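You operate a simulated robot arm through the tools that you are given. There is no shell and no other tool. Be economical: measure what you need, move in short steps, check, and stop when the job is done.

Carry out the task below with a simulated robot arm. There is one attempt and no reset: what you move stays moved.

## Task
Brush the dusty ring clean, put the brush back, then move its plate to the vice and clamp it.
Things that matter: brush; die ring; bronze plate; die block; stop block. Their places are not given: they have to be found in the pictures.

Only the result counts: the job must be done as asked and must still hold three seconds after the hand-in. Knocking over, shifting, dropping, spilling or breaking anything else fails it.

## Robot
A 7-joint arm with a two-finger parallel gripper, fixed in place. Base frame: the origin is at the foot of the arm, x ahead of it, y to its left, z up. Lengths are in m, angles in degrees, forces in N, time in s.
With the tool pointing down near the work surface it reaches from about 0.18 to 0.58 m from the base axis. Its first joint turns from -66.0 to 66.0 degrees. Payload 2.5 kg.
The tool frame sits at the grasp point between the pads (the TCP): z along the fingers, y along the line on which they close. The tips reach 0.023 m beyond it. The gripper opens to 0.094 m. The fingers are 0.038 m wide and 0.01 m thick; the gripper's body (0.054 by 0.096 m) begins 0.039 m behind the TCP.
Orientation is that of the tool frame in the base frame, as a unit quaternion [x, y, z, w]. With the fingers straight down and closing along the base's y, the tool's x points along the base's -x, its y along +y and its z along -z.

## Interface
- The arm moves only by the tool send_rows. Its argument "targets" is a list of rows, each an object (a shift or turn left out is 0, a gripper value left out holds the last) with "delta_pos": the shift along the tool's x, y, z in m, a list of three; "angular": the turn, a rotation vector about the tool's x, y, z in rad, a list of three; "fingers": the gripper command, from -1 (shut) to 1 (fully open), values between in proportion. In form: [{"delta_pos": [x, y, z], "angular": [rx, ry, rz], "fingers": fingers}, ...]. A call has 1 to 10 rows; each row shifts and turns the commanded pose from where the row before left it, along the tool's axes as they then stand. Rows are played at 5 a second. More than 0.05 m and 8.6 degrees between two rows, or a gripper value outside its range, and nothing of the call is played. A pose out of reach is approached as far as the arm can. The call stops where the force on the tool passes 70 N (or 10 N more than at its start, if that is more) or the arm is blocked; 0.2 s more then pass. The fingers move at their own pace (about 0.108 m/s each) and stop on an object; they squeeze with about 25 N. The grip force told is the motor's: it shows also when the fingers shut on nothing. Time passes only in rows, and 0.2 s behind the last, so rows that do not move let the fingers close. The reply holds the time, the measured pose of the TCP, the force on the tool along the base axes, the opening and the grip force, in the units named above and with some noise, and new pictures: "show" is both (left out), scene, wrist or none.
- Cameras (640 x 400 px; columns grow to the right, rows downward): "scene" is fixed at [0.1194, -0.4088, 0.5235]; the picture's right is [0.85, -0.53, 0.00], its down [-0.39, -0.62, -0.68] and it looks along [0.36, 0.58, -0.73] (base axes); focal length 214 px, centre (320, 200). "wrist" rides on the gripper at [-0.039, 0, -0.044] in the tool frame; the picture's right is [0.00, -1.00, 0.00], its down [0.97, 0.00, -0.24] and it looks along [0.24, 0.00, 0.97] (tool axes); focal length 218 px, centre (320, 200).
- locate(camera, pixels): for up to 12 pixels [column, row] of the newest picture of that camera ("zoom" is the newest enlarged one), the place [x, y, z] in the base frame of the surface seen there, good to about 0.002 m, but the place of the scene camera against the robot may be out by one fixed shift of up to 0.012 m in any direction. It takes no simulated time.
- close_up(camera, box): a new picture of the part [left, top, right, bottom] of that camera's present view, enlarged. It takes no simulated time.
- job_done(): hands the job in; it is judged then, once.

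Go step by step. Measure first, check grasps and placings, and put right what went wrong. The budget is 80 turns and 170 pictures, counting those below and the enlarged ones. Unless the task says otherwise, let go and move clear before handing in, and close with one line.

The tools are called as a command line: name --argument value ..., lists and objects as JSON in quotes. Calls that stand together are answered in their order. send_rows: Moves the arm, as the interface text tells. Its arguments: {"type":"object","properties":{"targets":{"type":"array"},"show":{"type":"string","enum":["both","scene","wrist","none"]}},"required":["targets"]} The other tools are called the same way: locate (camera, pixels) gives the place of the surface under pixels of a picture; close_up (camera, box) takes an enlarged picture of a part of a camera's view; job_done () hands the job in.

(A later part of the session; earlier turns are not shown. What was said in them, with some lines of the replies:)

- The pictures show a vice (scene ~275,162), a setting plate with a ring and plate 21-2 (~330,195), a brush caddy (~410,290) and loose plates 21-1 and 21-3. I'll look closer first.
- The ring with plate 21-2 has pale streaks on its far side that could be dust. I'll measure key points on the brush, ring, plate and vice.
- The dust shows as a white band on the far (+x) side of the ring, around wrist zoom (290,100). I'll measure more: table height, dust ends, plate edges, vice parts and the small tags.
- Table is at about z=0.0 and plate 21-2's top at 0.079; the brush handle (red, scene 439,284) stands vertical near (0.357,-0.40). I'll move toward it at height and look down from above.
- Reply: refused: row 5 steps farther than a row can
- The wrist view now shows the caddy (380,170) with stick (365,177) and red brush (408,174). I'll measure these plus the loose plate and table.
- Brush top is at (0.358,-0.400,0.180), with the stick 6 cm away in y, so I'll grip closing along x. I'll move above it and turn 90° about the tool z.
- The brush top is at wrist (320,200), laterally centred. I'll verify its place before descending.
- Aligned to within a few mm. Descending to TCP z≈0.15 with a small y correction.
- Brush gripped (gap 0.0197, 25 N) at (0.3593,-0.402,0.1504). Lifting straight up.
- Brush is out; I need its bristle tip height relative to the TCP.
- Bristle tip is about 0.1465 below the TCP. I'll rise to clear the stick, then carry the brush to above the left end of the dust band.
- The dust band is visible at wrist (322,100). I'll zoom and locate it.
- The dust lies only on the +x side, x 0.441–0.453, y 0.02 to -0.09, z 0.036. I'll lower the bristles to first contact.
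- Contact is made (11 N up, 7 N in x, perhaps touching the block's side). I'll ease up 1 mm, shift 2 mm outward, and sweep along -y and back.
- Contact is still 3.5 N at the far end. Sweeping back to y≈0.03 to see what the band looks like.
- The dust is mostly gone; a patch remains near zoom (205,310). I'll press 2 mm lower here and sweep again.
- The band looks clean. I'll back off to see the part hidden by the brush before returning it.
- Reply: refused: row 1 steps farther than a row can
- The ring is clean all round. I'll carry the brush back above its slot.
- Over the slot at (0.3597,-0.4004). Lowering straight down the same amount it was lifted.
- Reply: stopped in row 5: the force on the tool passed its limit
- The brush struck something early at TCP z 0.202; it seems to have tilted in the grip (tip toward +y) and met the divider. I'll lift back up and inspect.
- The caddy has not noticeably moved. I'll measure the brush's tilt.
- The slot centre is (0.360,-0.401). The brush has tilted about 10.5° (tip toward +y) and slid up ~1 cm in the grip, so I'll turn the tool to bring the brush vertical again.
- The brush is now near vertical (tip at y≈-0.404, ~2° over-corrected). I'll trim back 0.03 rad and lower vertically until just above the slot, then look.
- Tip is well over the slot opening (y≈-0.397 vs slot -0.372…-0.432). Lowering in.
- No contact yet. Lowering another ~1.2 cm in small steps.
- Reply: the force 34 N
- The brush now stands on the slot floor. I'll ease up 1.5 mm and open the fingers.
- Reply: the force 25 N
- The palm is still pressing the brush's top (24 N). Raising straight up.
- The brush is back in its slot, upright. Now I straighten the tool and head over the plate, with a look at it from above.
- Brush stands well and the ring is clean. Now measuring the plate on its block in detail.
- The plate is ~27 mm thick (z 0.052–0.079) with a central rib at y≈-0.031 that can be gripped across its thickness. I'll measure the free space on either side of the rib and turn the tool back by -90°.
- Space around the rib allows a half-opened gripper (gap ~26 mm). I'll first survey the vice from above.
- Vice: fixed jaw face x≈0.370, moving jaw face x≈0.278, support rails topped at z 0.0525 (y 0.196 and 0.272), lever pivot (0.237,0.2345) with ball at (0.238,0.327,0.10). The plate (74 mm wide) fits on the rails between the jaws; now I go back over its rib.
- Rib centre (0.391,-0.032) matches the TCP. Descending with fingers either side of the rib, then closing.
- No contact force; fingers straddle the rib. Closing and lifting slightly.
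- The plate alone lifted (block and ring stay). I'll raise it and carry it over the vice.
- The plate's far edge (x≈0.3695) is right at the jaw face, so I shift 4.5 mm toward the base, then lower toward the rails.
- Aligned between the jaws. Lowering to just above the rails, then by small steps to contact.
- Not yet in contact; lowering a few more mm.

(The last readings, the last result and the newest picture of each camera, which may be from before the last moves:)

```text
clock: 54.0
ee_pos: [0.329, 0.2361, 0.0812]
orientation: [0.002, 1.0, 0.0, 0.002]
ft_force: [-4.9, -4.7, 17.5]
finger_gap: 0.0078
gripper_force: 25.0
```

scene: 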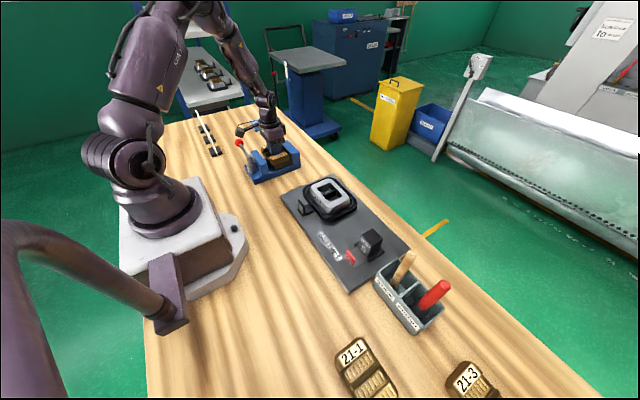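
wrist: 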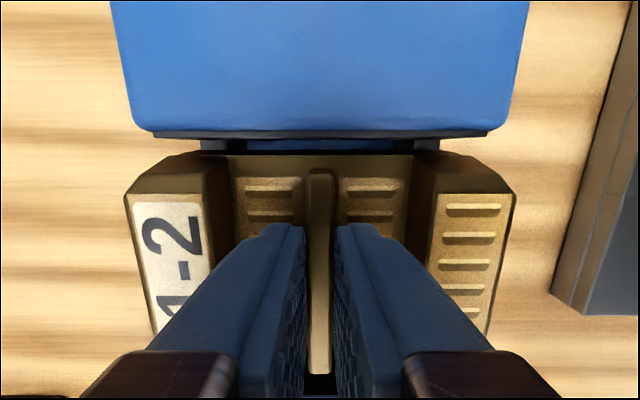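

Contact with the rails (17 N). I'll ease 1 mm, open to 26 mm and rise.

send_rows --targets '[{"delta_pos": [0, 0, -0.001]}, {"fingers": -0.447}, {"fingers": -0.447}, {"delta_pos": [0, 0, -0.02]}, {"delta_pos": [0, 0, -0.04]}, {"delta_pos": [0, 0, -0.05]}, {}]'

close_up --camera "scene" --box '[235, 130, 311, 195]'

close_up --camera "wrist" --box '[220, 60, 420, 260]'

```text
clock: 55.6
ee_pos: [0.3277, 0.2354, 0.1932]
orientation: [0.002, 1.0, 0.0, 0.0]
ft_force: [0.3, -0.5, -0.4]
finger_gap: 0.0261
gripper_force: 0.0
```

scene: 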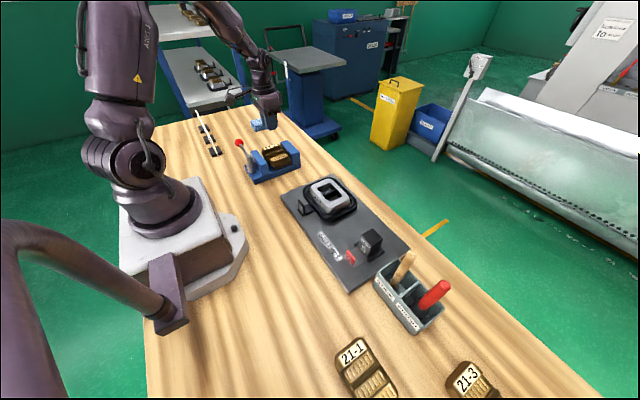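
wrist: 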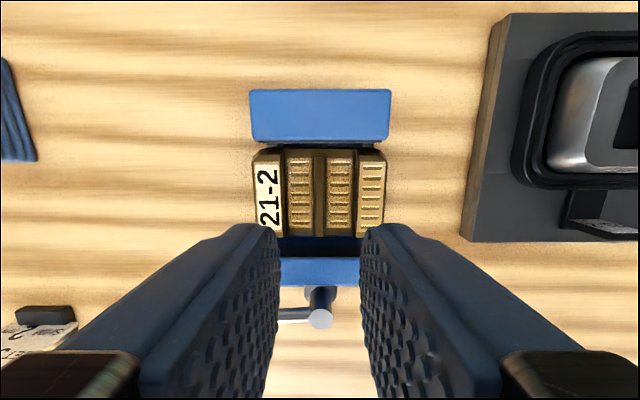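

```text
6.15 times, centred on (273, 162) of scene
```

zoom: 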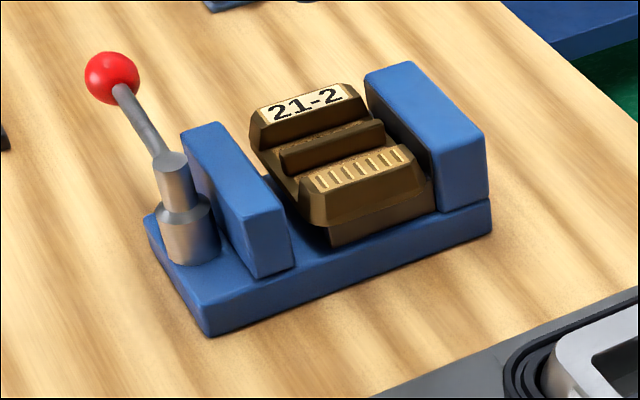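

```text
2.00 times, centred on (320, 160) of wrist
```

zoom: 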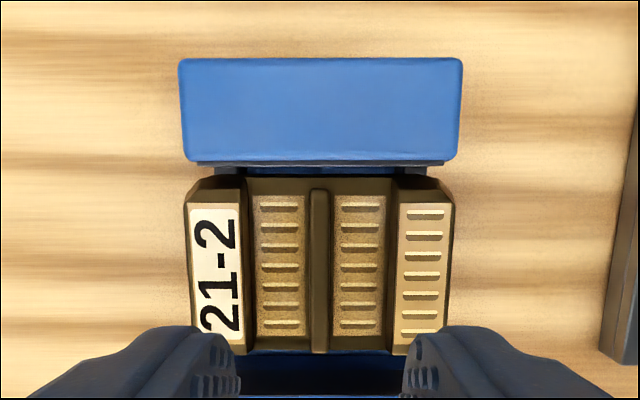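

The plate sits squarely on the rails between the jaws. Next is the lever: I'll rise, turn the tool -90° so the fingers close along x, and look at the ball and its surroundings.

send_rows --targets '[{"delta_pos": [0.03, 0.02, -0.03], "fingers": -0.2}, {"delta_pos": [0.03, 0.03, -0.02]}, {"delta_pos": [0.03, 0.03, 0]}, {"angular": [0, 0, -0.1428]}, {"angular": [0, 0, -0.1428]}, {"angular": [0, 0, -0.1428]}, {"angular": [0, 0, -0.1428]}, {"angular": [0, 0, -0.1428]}, {"angular": [0, 0, -0.1428]}]' --show "none"

send_rows --targets '[{"angular": [0, 0, -0.1428]}, {"angular": [0, 0, -0.1428]}, {"angular": [0, 0, -0.1428]}, {"angular": [0, 0, -0.1428]}, {"angular": [0, 0, -0.1428]}, {}]'

locate --camera "scene" --pixels '[[239, 142], [215, 150], [200, 118], [205, 135], [196, 112], [216, 154]]'

```text
clock: 57.6
ee_pos: [0.2379, 0.3152, 0.2428]
orientation: [-0.416, 0.909, 0.0, 0.001]
ft_force: [1.3, -0.2, -0.7]
finger_gap: 0.0375
gripper_force: 0.2
```

```text
clock: 59.0
ee_pos: [0.2371, 0.3158, 0.2412]
orientation: [-0.706, 0.708, -0.001, 0.0]
ft_force: [0.2, -0.7, -0.3]
finger_gap: 0.0379
gripper_force: 0.0
```

scene: 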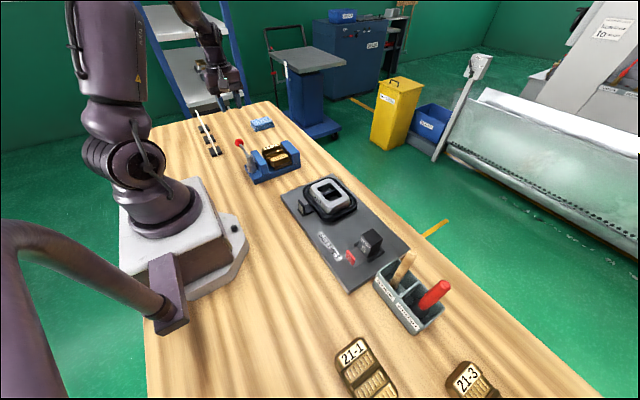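
wrist: 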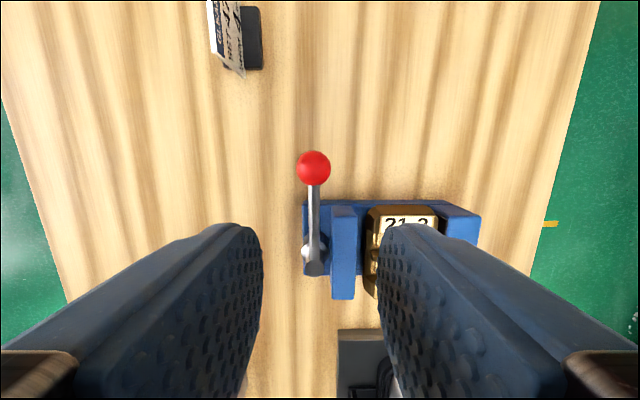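

```text
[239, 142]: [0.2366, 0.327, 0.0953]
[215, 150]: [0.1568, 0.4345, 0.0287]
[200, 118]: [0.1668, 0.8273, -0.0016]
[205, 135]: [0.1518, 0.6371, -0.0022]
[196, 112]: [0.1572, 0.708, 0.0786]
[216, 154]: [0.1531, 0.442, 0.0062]
```

locate --camera "wrist" --pixels '[[313, 168], [305, 168], [322, 168], [313, 158], [314, 200], [315, 268], [314, 250], [343, 250], [343, 210]]'

close_up --camera "wrist" --box '[270, 130, 390, 290]'

```text
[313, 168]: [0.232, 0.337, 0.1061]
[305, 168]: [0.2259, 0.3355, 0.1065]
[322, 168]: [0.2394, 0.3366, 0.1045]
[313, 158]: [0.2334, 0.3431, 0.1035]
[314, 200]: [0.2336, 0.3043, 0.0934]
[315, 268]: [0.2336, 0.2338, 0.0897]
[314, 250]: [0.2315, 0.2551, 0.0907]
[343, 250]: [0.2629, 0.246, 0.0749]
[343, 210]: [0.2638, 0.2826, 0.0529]
```

```text
2.50 times, centred on (330, 210) of wrist
```

zoom: 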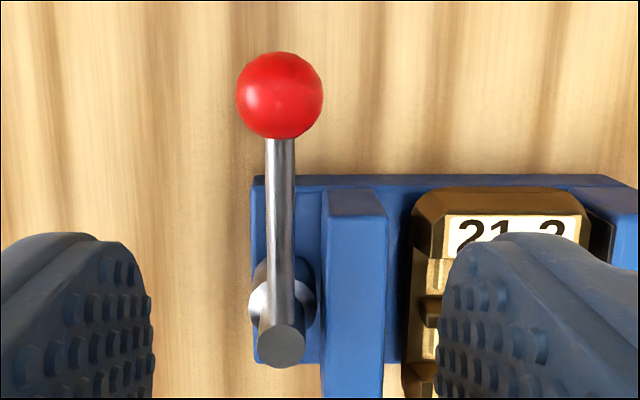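

Ball centre ≈(0.2325,0.332,0.094), radius ~14 mm; stands are well away. I'll open to ~54 mm and lower over the ball.

send_rows --targets '[{"delta_pos": [-0.0162, 0.0046, 0], "fingers": 0.15}, {"delta_pos": [0, 0, 0.045]}, {"delta_pos": [0, 0, 0.045]}, {"delta_pos": [0, 0, 0.04]}, {"delta_pos": [0, 0, 0.014]}, {}]'

close_up --camera "scene" --box '[200, 110, 296, 190]'

```text
clock: 60.4
ee_pos: [0.233, 0.3312, 0.0974]
orientation: [-0.705, 0.709, -0.001, 0.0]
ft_force: [-0.1, -0.7, -0.6]
finger_gap: 0.0544
gripper_force: 0.0
```

scene: 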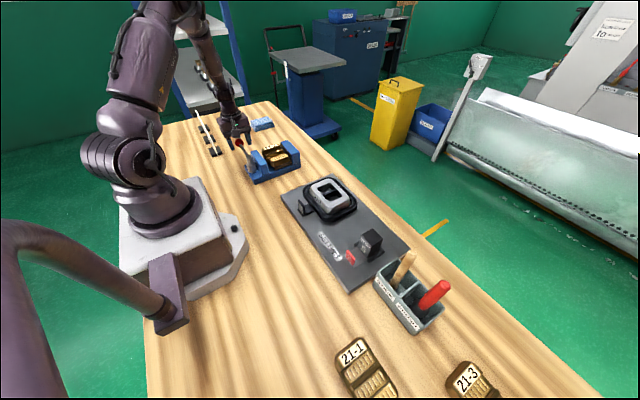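
wrist: 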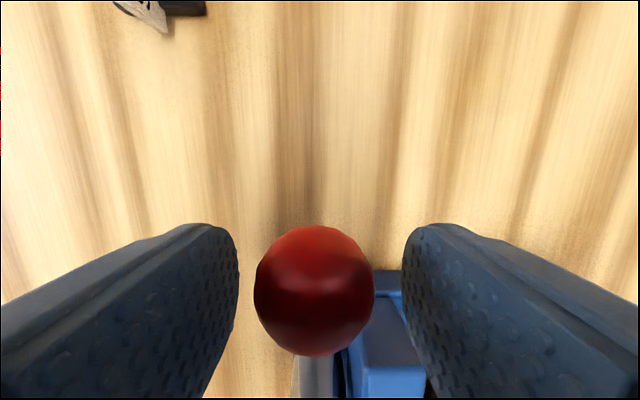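

```text
5.00 times, centred on (248, 150) of scene
```

zoom: 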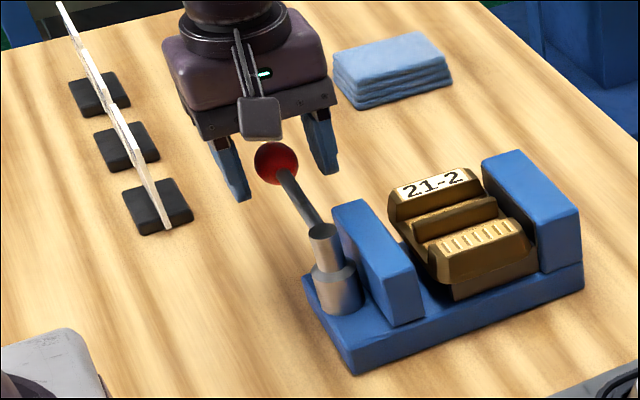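

The ball is between the fingers. Closing on it.

send_rows --targets '[{"delta_pos": [0, -0.0005, 0.002], "fingers": -1}, {"fingers": -1}, {"fingers": -1}, {"fingers": -1}]' --show "wrist"

```text
clock: 61.4
ee_pos: [0.233, 0.3321, 0.096]
orientation: [-0.706, 0.708, 0.001, 0.0]
ft_force: [-21.9, -8.6, 31.9]
finger_gap: 0.0318
gripper_force: 45.0
```

wrist: 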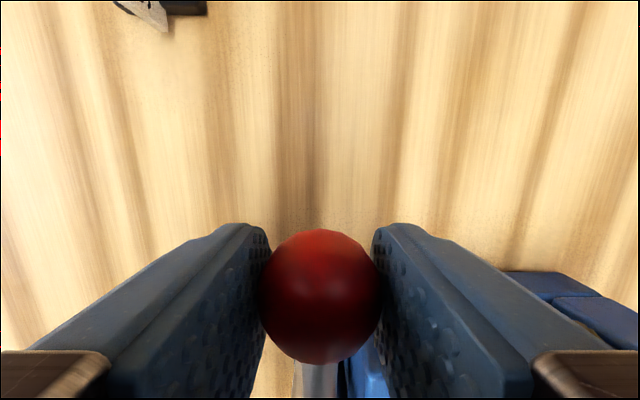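

Ball diameter is 32 mm and the tight grip builds side forces. I'll cage it loosely instead (36 mm gap).

send_rows --targets '[{"fingers": -0.23}, {"fingers": -0.23}, {}]' --show "scene"

close_up --camera "scene" --box '[200, 110, 296, 190]'

```text
clock: 62.2
ee_pos: [0.2347, 0.3305, 0.0961]
orientation: [-0.706, 0.708, -0.001, 0.0]
ft_force: [-1.5, -0.3, 0.3]
finger_gap: 0.0366
gripper_force: 1.0
```

scene: 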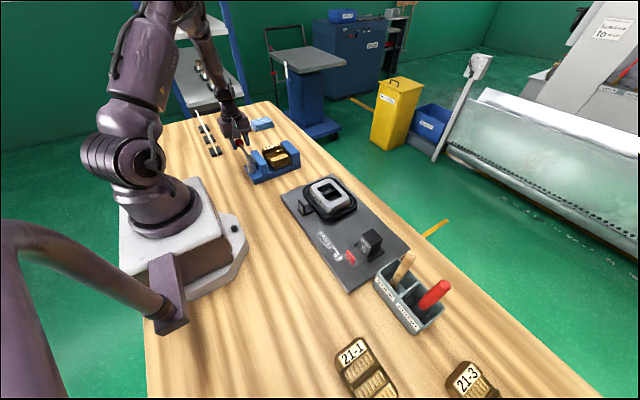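

```text
5.00 times, centred on (248, 150) of scene
```

zoom: 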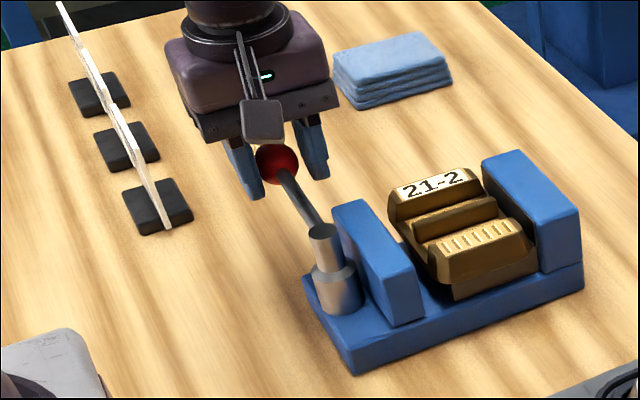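

Now a gentle test push toward -x (counter-clockwise) to see whether the lever gives.

send_rows --targets '[{"delta_pos": [0, 0.005, 0]}, {"delta_pos": [0.0007, 0.005, 0]}, {}]' --show "none"

close_up --camera "scene" --box '[200, 110, 296, 190]'

```text
clock: 63.0
ee_pos: [0.2235, 0.3311, 0.096]
orientation: [-0.706, 0.708, -0.001, 0.0]
ft_force: [2.8, 1.1, 0.5]
finger_gap: 0.0376
gripper_force: 1.0
```

```text
5.00 times, centred on (248, 150) of scene
```

zoom: 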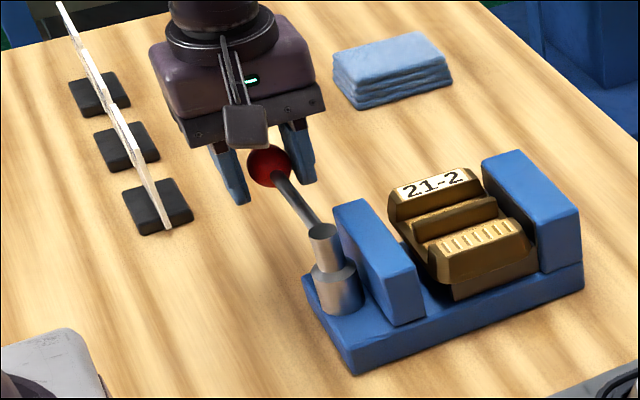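

The lever swings freely (3 N). I'll continue along the arc counter-clockwise ~40° with the tool turning along, and watch the jaw.

send_rows --targets '[{"angular": [0, 0, -0.1]}, {"delta_pos": [0.0008, 0.0126, 0], "angular": [0, 0, -0.13]}, {"delta_pos": [0.0008, 0.0126, 0], "angular": [0, 0, -0.13]}, {"delta_pos": [0.0008, 0.0126, 0], "angular": [0, 0, -0.13]}, {"delta_pos": [0.0008, 0.0126, 0], "angular": [0, 0, -0.13]}, {"delta_pos": [0.0008, 0.0126, 0], "angular": [0, 0, -0.13]}, {}]'

close_up --camera "scene" --box '[200, 110, 296, 190]'

```text
clock: 64.6
ee_pos: [0.1677, 0.3055, 0.0964]
orientation: [0.917, -0.4, 0.0, 0.001]
ft_force: [0.3, 2.4, 0.7]
finger_gap: 0.0374
gripper_force: 1.2
```

scene: 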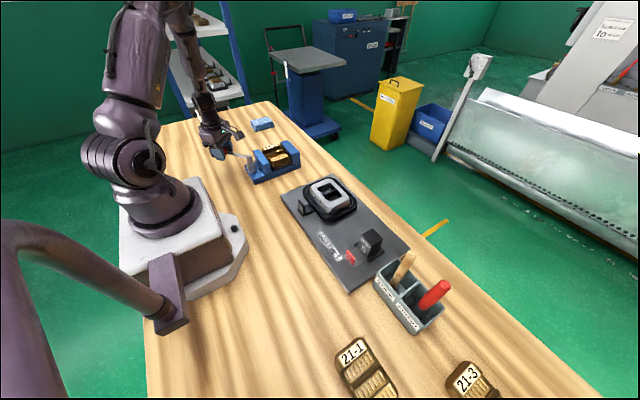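
wrist: 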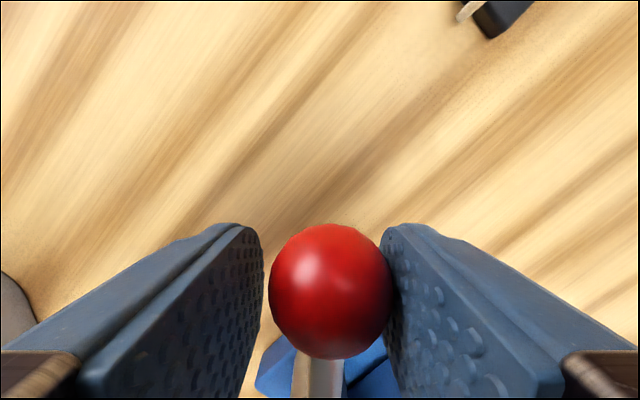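

```text
5.00 times, centred on (248, 150) of scene
```

zoom: 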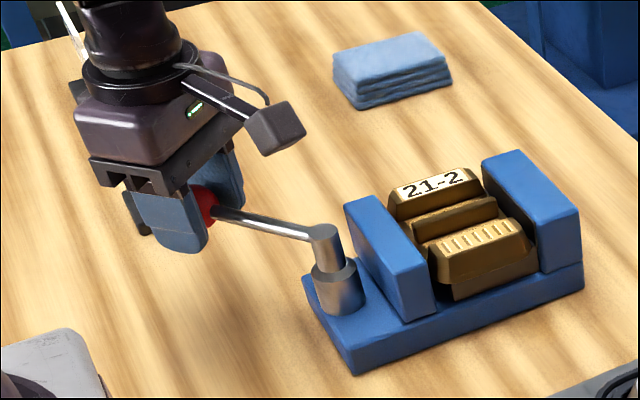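

The moving jaw has advanced toward the plate. This is the clamping direction; continuing along the arc.

send_rows --targets '[{"delta_pos": [0.0008, 0.0126, 0], "angular": [0, 0, -0.13]}, {"delta_pos": [0.0008, 0.0126, 0], "angular": [0, 0, -0.13]}, {"delta_pos": [0.0008, 0.0126, 0], "angular": [0, 0, -0.13]}, {"delta_pos": [0.0008, 0.0126, 0], "angular": [0, 0, -0.13]}, {"delta_pos": [0.0008, 0.0126, 0], "angular": [0, 0, -0.13]}, {}]'

close_up --camera "scene" --box '[200, 110, 296, 190]'

```text
clock: 66.0
ee_pos: [0.1384, 0.2549, 0.0976]
orientation: [0.996, -0.086, 0.001, -0.005]
ft_force: [8.8, 25.1, 2.4]
finger_gap: 0.0474
gripper_force: 12.6
```

scene: 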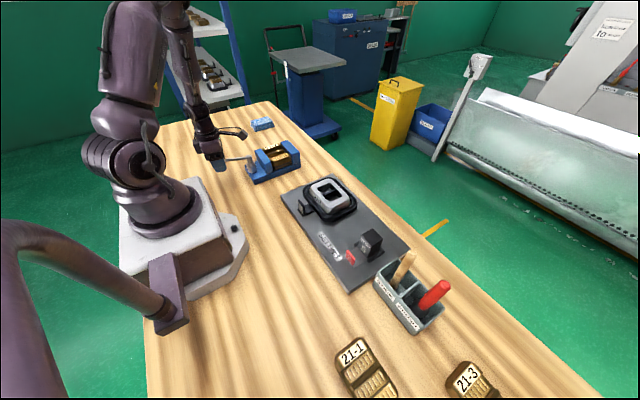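
wrist: 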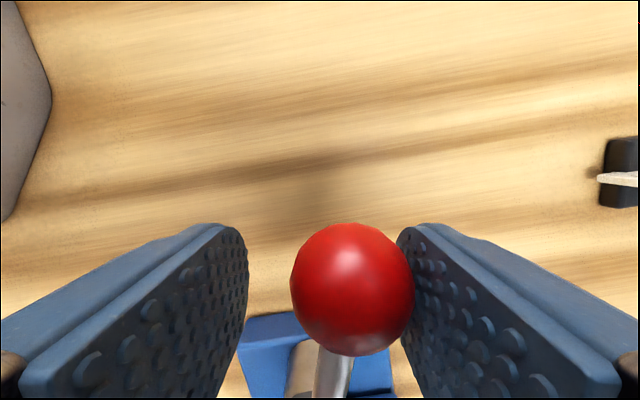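

```text
5.00 times, centred on (248, 150) of scene
```

zoom: 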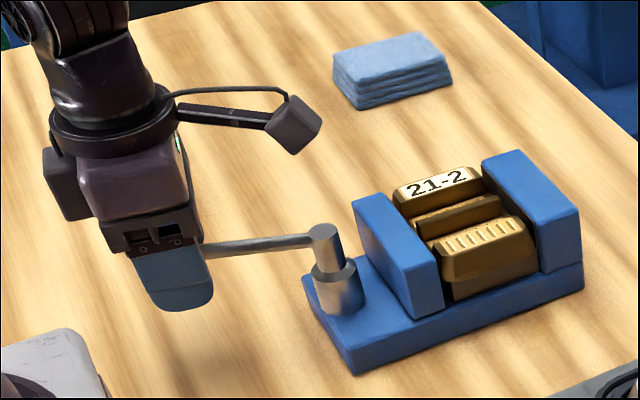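

The jaw has reached the plate and resistance rose to 25 N (the pushing finger yields, gap 47 mm). Let me inspect the jaws.

close_up --camera "scene" --box '[240, 135, 304, 190]'

locate --camera "zoom" --pixels '[[200, 100], [320, 100], [300, 200], [440, 120], [130, 160], [420, 150]]'

```text
7.27 times, centred on (272, 162) of scene
```

zoom: 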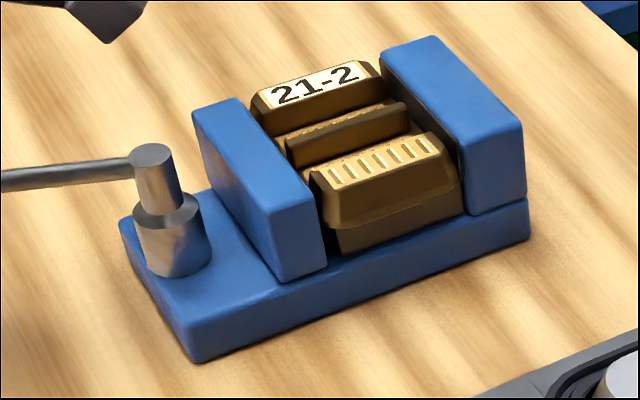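

```text
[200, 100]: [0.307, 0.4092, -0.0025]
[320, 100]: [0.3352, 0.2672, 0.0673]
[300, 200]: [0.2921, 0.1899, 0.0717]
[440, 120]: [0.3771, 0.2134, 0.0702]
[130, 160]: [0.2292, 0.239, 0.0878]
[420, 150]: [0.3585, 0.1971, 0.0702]
```

locate --camera "wrist" --pixels '[[20, 100], [45, 100], [10, 200], [350, 285], [320, 375], [370, 250]]'

send_rows --targets '[{"delta_pos": [0.0005, 0.005, 0], "angular": [0, 0, -0.05]}, {"delta_pos": [0.0005, 0.005, 0], "angular": [0, 0, -0.05]}, {}]' --show "wrist"

```text
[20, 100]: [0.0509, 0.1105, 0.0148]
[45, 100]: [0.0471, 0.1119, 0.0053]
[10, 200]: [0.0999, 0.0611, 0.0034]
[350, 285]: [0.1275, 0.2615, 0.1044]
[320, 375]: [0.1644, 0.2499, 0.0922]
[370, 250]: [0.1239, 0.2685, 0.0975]
```

```text
clock: 66.8
ee_pos: [0.1396, 0.2471, 0.097]
orientation: [0.999, -0.037, 0.002, -0.009]
ft_force: [7.4, 42.9, -7.6]
finger_gap: 0.0554
gripper_force: 21.9
```

wrist: 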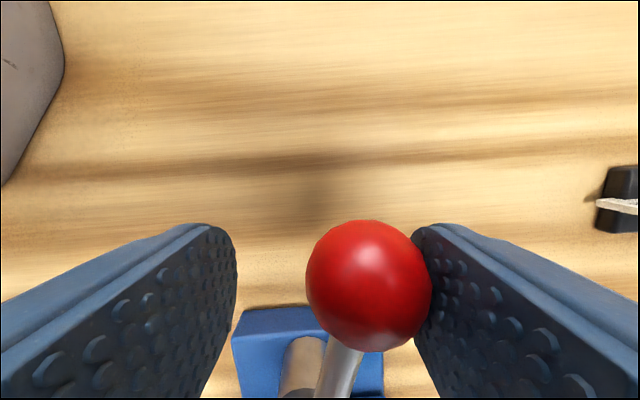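

Reaction is now 43 N with the ball barely moving: the jaw is tight on the plate. One more firm push, then inspect.

send_rows --targets '[{"delta_pos": [0.0002, 0.004, 0]}, {"delta_pos": [0.0002, 0.004, 0]}, {}]'

close_up --camera "scene" --box '[220, 130, 304, 190]'

```text
clock: 67.6
ee_pos: [0.1385, 0.2418, 0.0973]
orientation: [0.999, -0.037, 0.0, -0.012]
ft_force: [2.2, 50.0, -15.1]
finger_gap: 0.0666
gripper_force: 25.1
```

scene: 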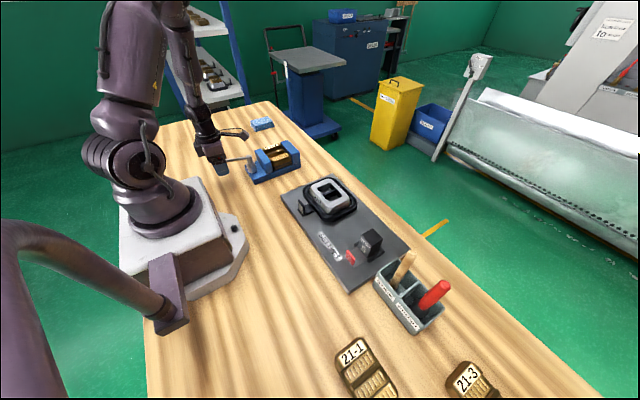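
wrist: 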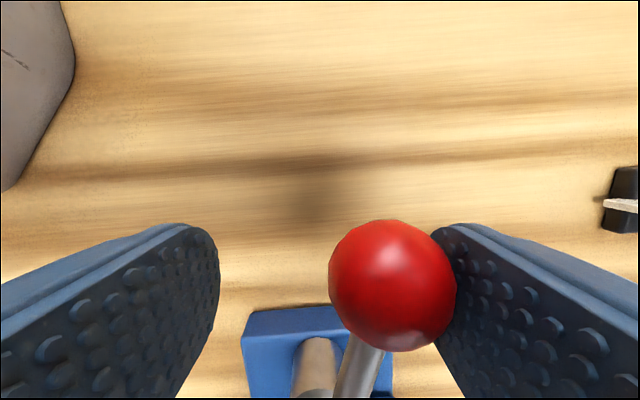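

```text
6.67 times, centred on (262, 160) of scene
```

zoom: 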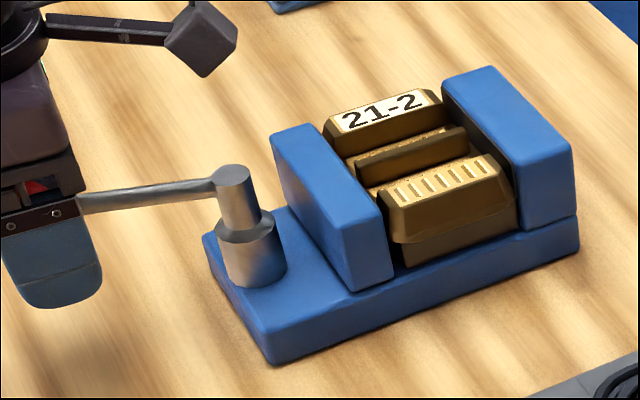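

The lever is at its stop under 50 N and the plate is squeezed. I'll unload by moving back, opening, and rising clear, then see if the clamp holds.

send_rows --targets '[{"delta_pos": [0, -0.006, 0], "fingers": 0.6}, {"delta_pos": [0, -0.008, 0]}, {"delta_pos": [0, -0.003, 0]}, {}, {"delta_pos": [0, 0, -0.03]}, {"delta_pos": [0, 0, -0.04]}, {"delta_pos": [0, 0, -0.04]}, {"delta_pos": [0, 0, -0.04]}, {}]'

close_up --camera "scene" --box '[210, 120, 306, 190]'

close_up --camera "wrist" --box '[220, 180, 420, 400]'

```text
clock: 69.6
ee_pos: [0.1374, 0.251, 0.248]
orientation: [0.999, -0.037, 0.001, 0.0]
ft_force: [-0.5, -0.4, 0.3]
finger_gap: 0.0752
gripper_force: 0.0
```

scene: 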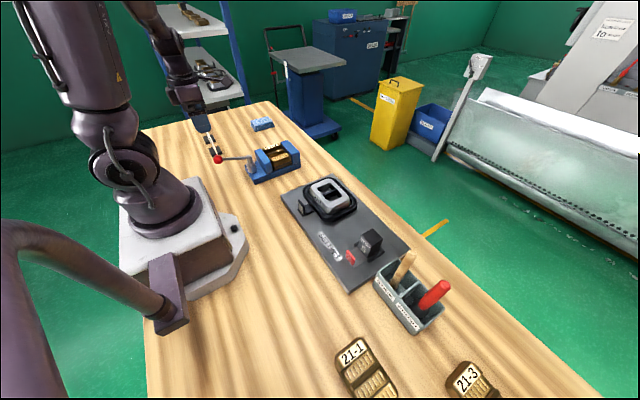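
wrist: 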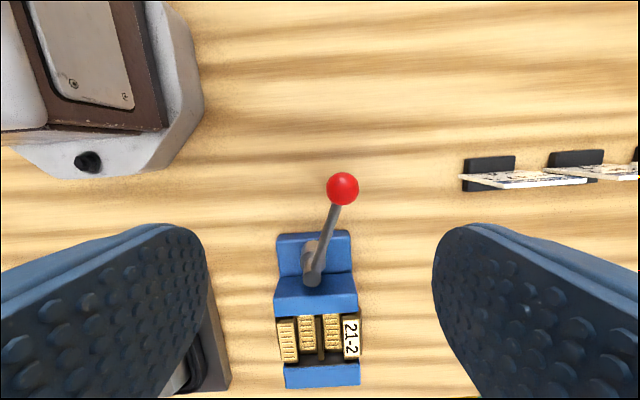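

```text
5.71 times, centred on (258, 155) of scene
```

zoom: 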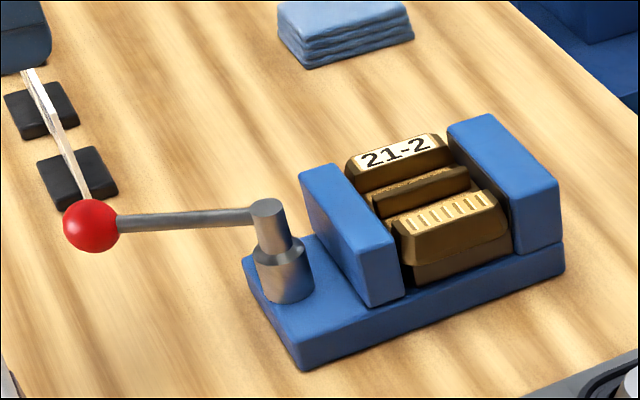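

```text
1.82 times, centred on (320, 290) of wrist
```

zoom: 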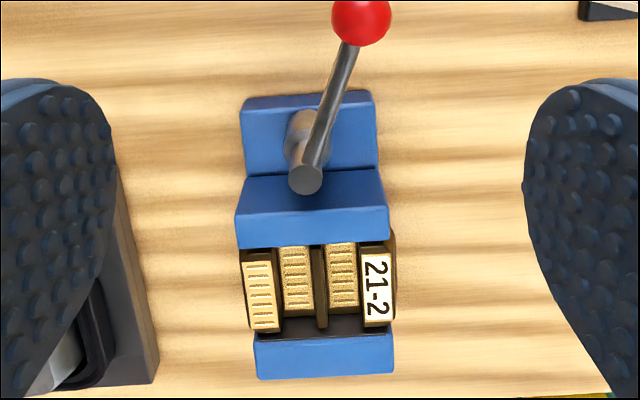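

locate --camera "zoom" --pixels '[[315, 235], [315, 246], [320, 325], [300, 320], [300, 328], [300, 334], [340, 334], [300, 342], [285, 250], [315, 215], [300, 180], [322, 290]]'

send_rows --targets '[{"delta_pos": [-0.045, 0, -0.01]}, {"delta_pos": [-0.045, 0, 0]}, {"delta_pos": [-0.045, 0.02, 0]}, {"delta_pos": [-0.04, 0.01, 0]}, {}]' --show "wrist"

```text
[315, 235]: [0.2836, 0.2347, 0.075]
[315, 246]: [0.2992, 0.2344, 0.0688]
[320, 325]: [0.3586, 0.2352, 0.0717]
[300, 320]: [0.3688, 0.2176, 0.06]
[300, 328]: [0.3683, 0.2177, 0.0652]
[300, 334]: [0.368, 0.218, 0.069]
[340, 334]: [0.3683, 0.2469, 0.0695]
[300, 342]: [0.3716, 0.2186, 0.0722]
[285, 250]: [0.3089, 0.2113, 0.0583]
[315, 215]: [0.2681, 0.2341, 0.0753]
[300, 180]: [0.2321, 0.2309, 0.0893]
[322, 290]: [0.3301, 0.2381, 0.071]
```

```text
clock: 70.8
ee_pos: [-0.0401, 0.2338, 0.256]
orientation: [0.999, -0.037, 0.001, 0.0]
ft_force: [0.0, -0.2, 0.2]
finger_gap: 0.0752
gripper_force: 0.0
```

wrist: 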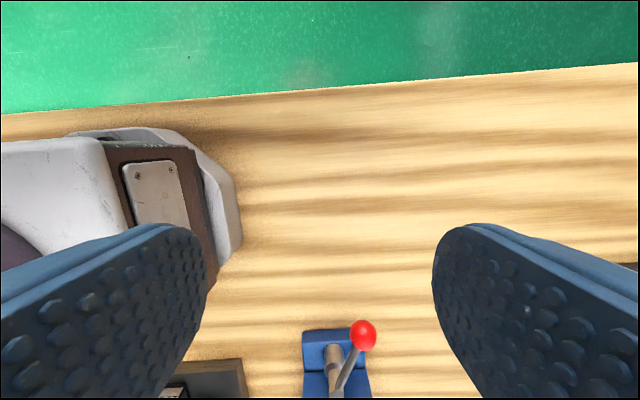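

I moved the wrong way along x (harmless). Going back over the vice to view it from above.

send_rows --targets '[{"delta_pos": [0.045, 0, -0.01], "fingers": 1}, {"delta_pos": [0.045, 0, 0]}, {"delta_pos": [0.045, 0, 0]}, {"delta_pos": [0.045, 0, 0]}, {"delta_pos": [0.045, 0, 0]}, {"delta_pos": [0.045, 0, 0]}, {"delta_pos": [0.045, 0, 0]}, {"delta_pos": [0.03, 0, 0]}, {}]'

close_up --camera "wrist" --box '[220, 100, 420, 300]'

```text
clock: 72.8
ee_pos: [0.3054, 0.207, 0.2663]
orientation: [0.999, -0.037, 0.001, 0.0]
ft_force: [-0.7, 0.2, 0.6]
finger_gap: 0.094
gripper_force: 0.0
```

scene: 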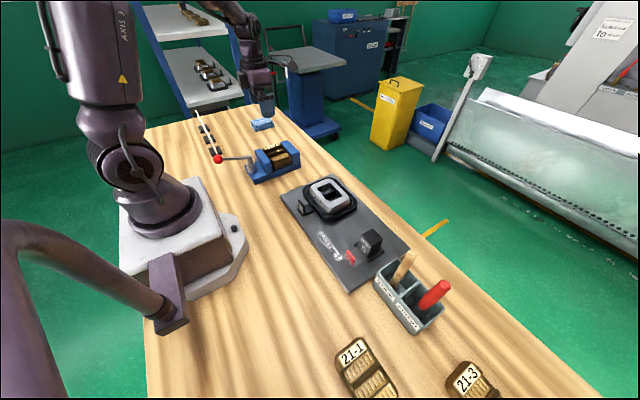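
wrist: 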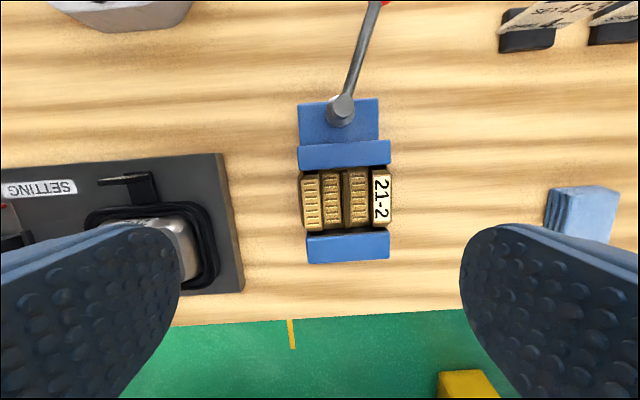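

```text
2.00 times, centred on (320, 200) of wrist
```

zoom: 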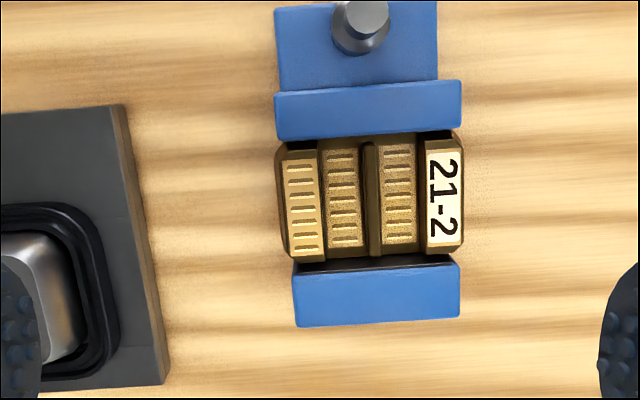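

locate --camera "zoom" --pixels '[[345, 132], [345, 137], [345, 140], [345, 145], [345, 256], [345, 260], [345, 264], [345, 270], [310, 140], [400, 140]]'

close_up --camera "scene" --box '[360, 230, 460, 340]'

close_up --camera "scene" --box '[280, 165, 376, 245]'

```text
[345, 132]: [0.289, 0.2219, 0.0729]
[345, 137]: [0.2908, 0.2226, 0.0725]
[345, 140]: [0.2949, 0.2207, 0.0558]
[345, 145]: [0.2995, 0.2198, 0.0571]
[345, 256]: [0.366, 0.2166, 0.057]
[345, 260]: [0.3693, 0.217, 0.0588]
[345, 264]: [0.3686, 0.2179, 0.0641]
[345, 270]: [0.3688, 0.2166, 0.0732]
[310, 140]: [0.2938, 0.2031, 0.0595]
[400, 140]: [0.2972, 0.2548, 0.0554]
```

```text
3.64 times, centred on (410, 285) of scene
```

zoom: 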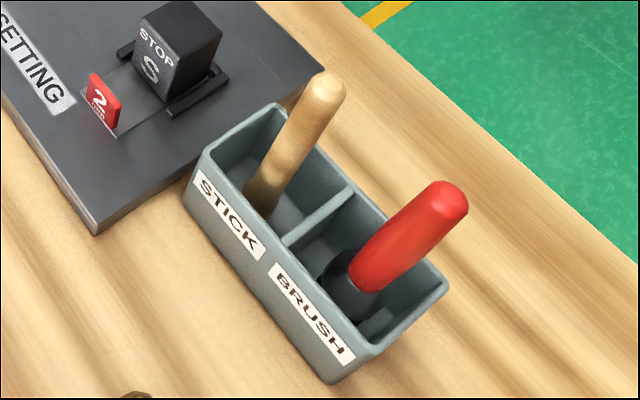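

```text
5.00 times, centred on (328, 205) of scene
```

zoom: 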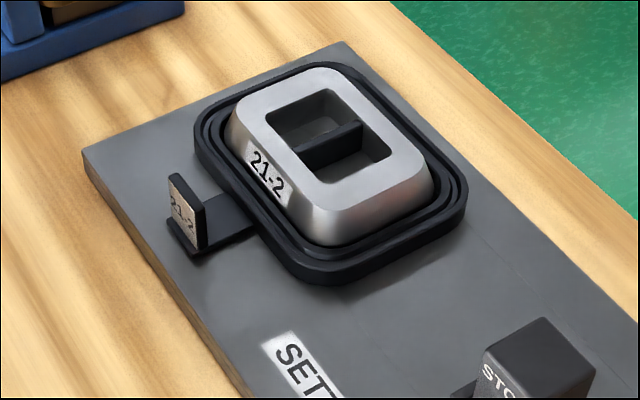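

The near jaw face (x≈0.293) and the fixed jaw (x≈0.369) both meet the plate. The lever has held since I let go, the brush stands in its slot, and the ring is clean with its block and the stop block undisturbed. Handing in.

job_done

```text
The job is handed in.
```

I brushed the ring clean, put the brush back in its slot, and clamped plate 21-2 in the vice. The arm is clear, and the job is handed in. On the way back the brush bumped its holder once, with no visible shift.
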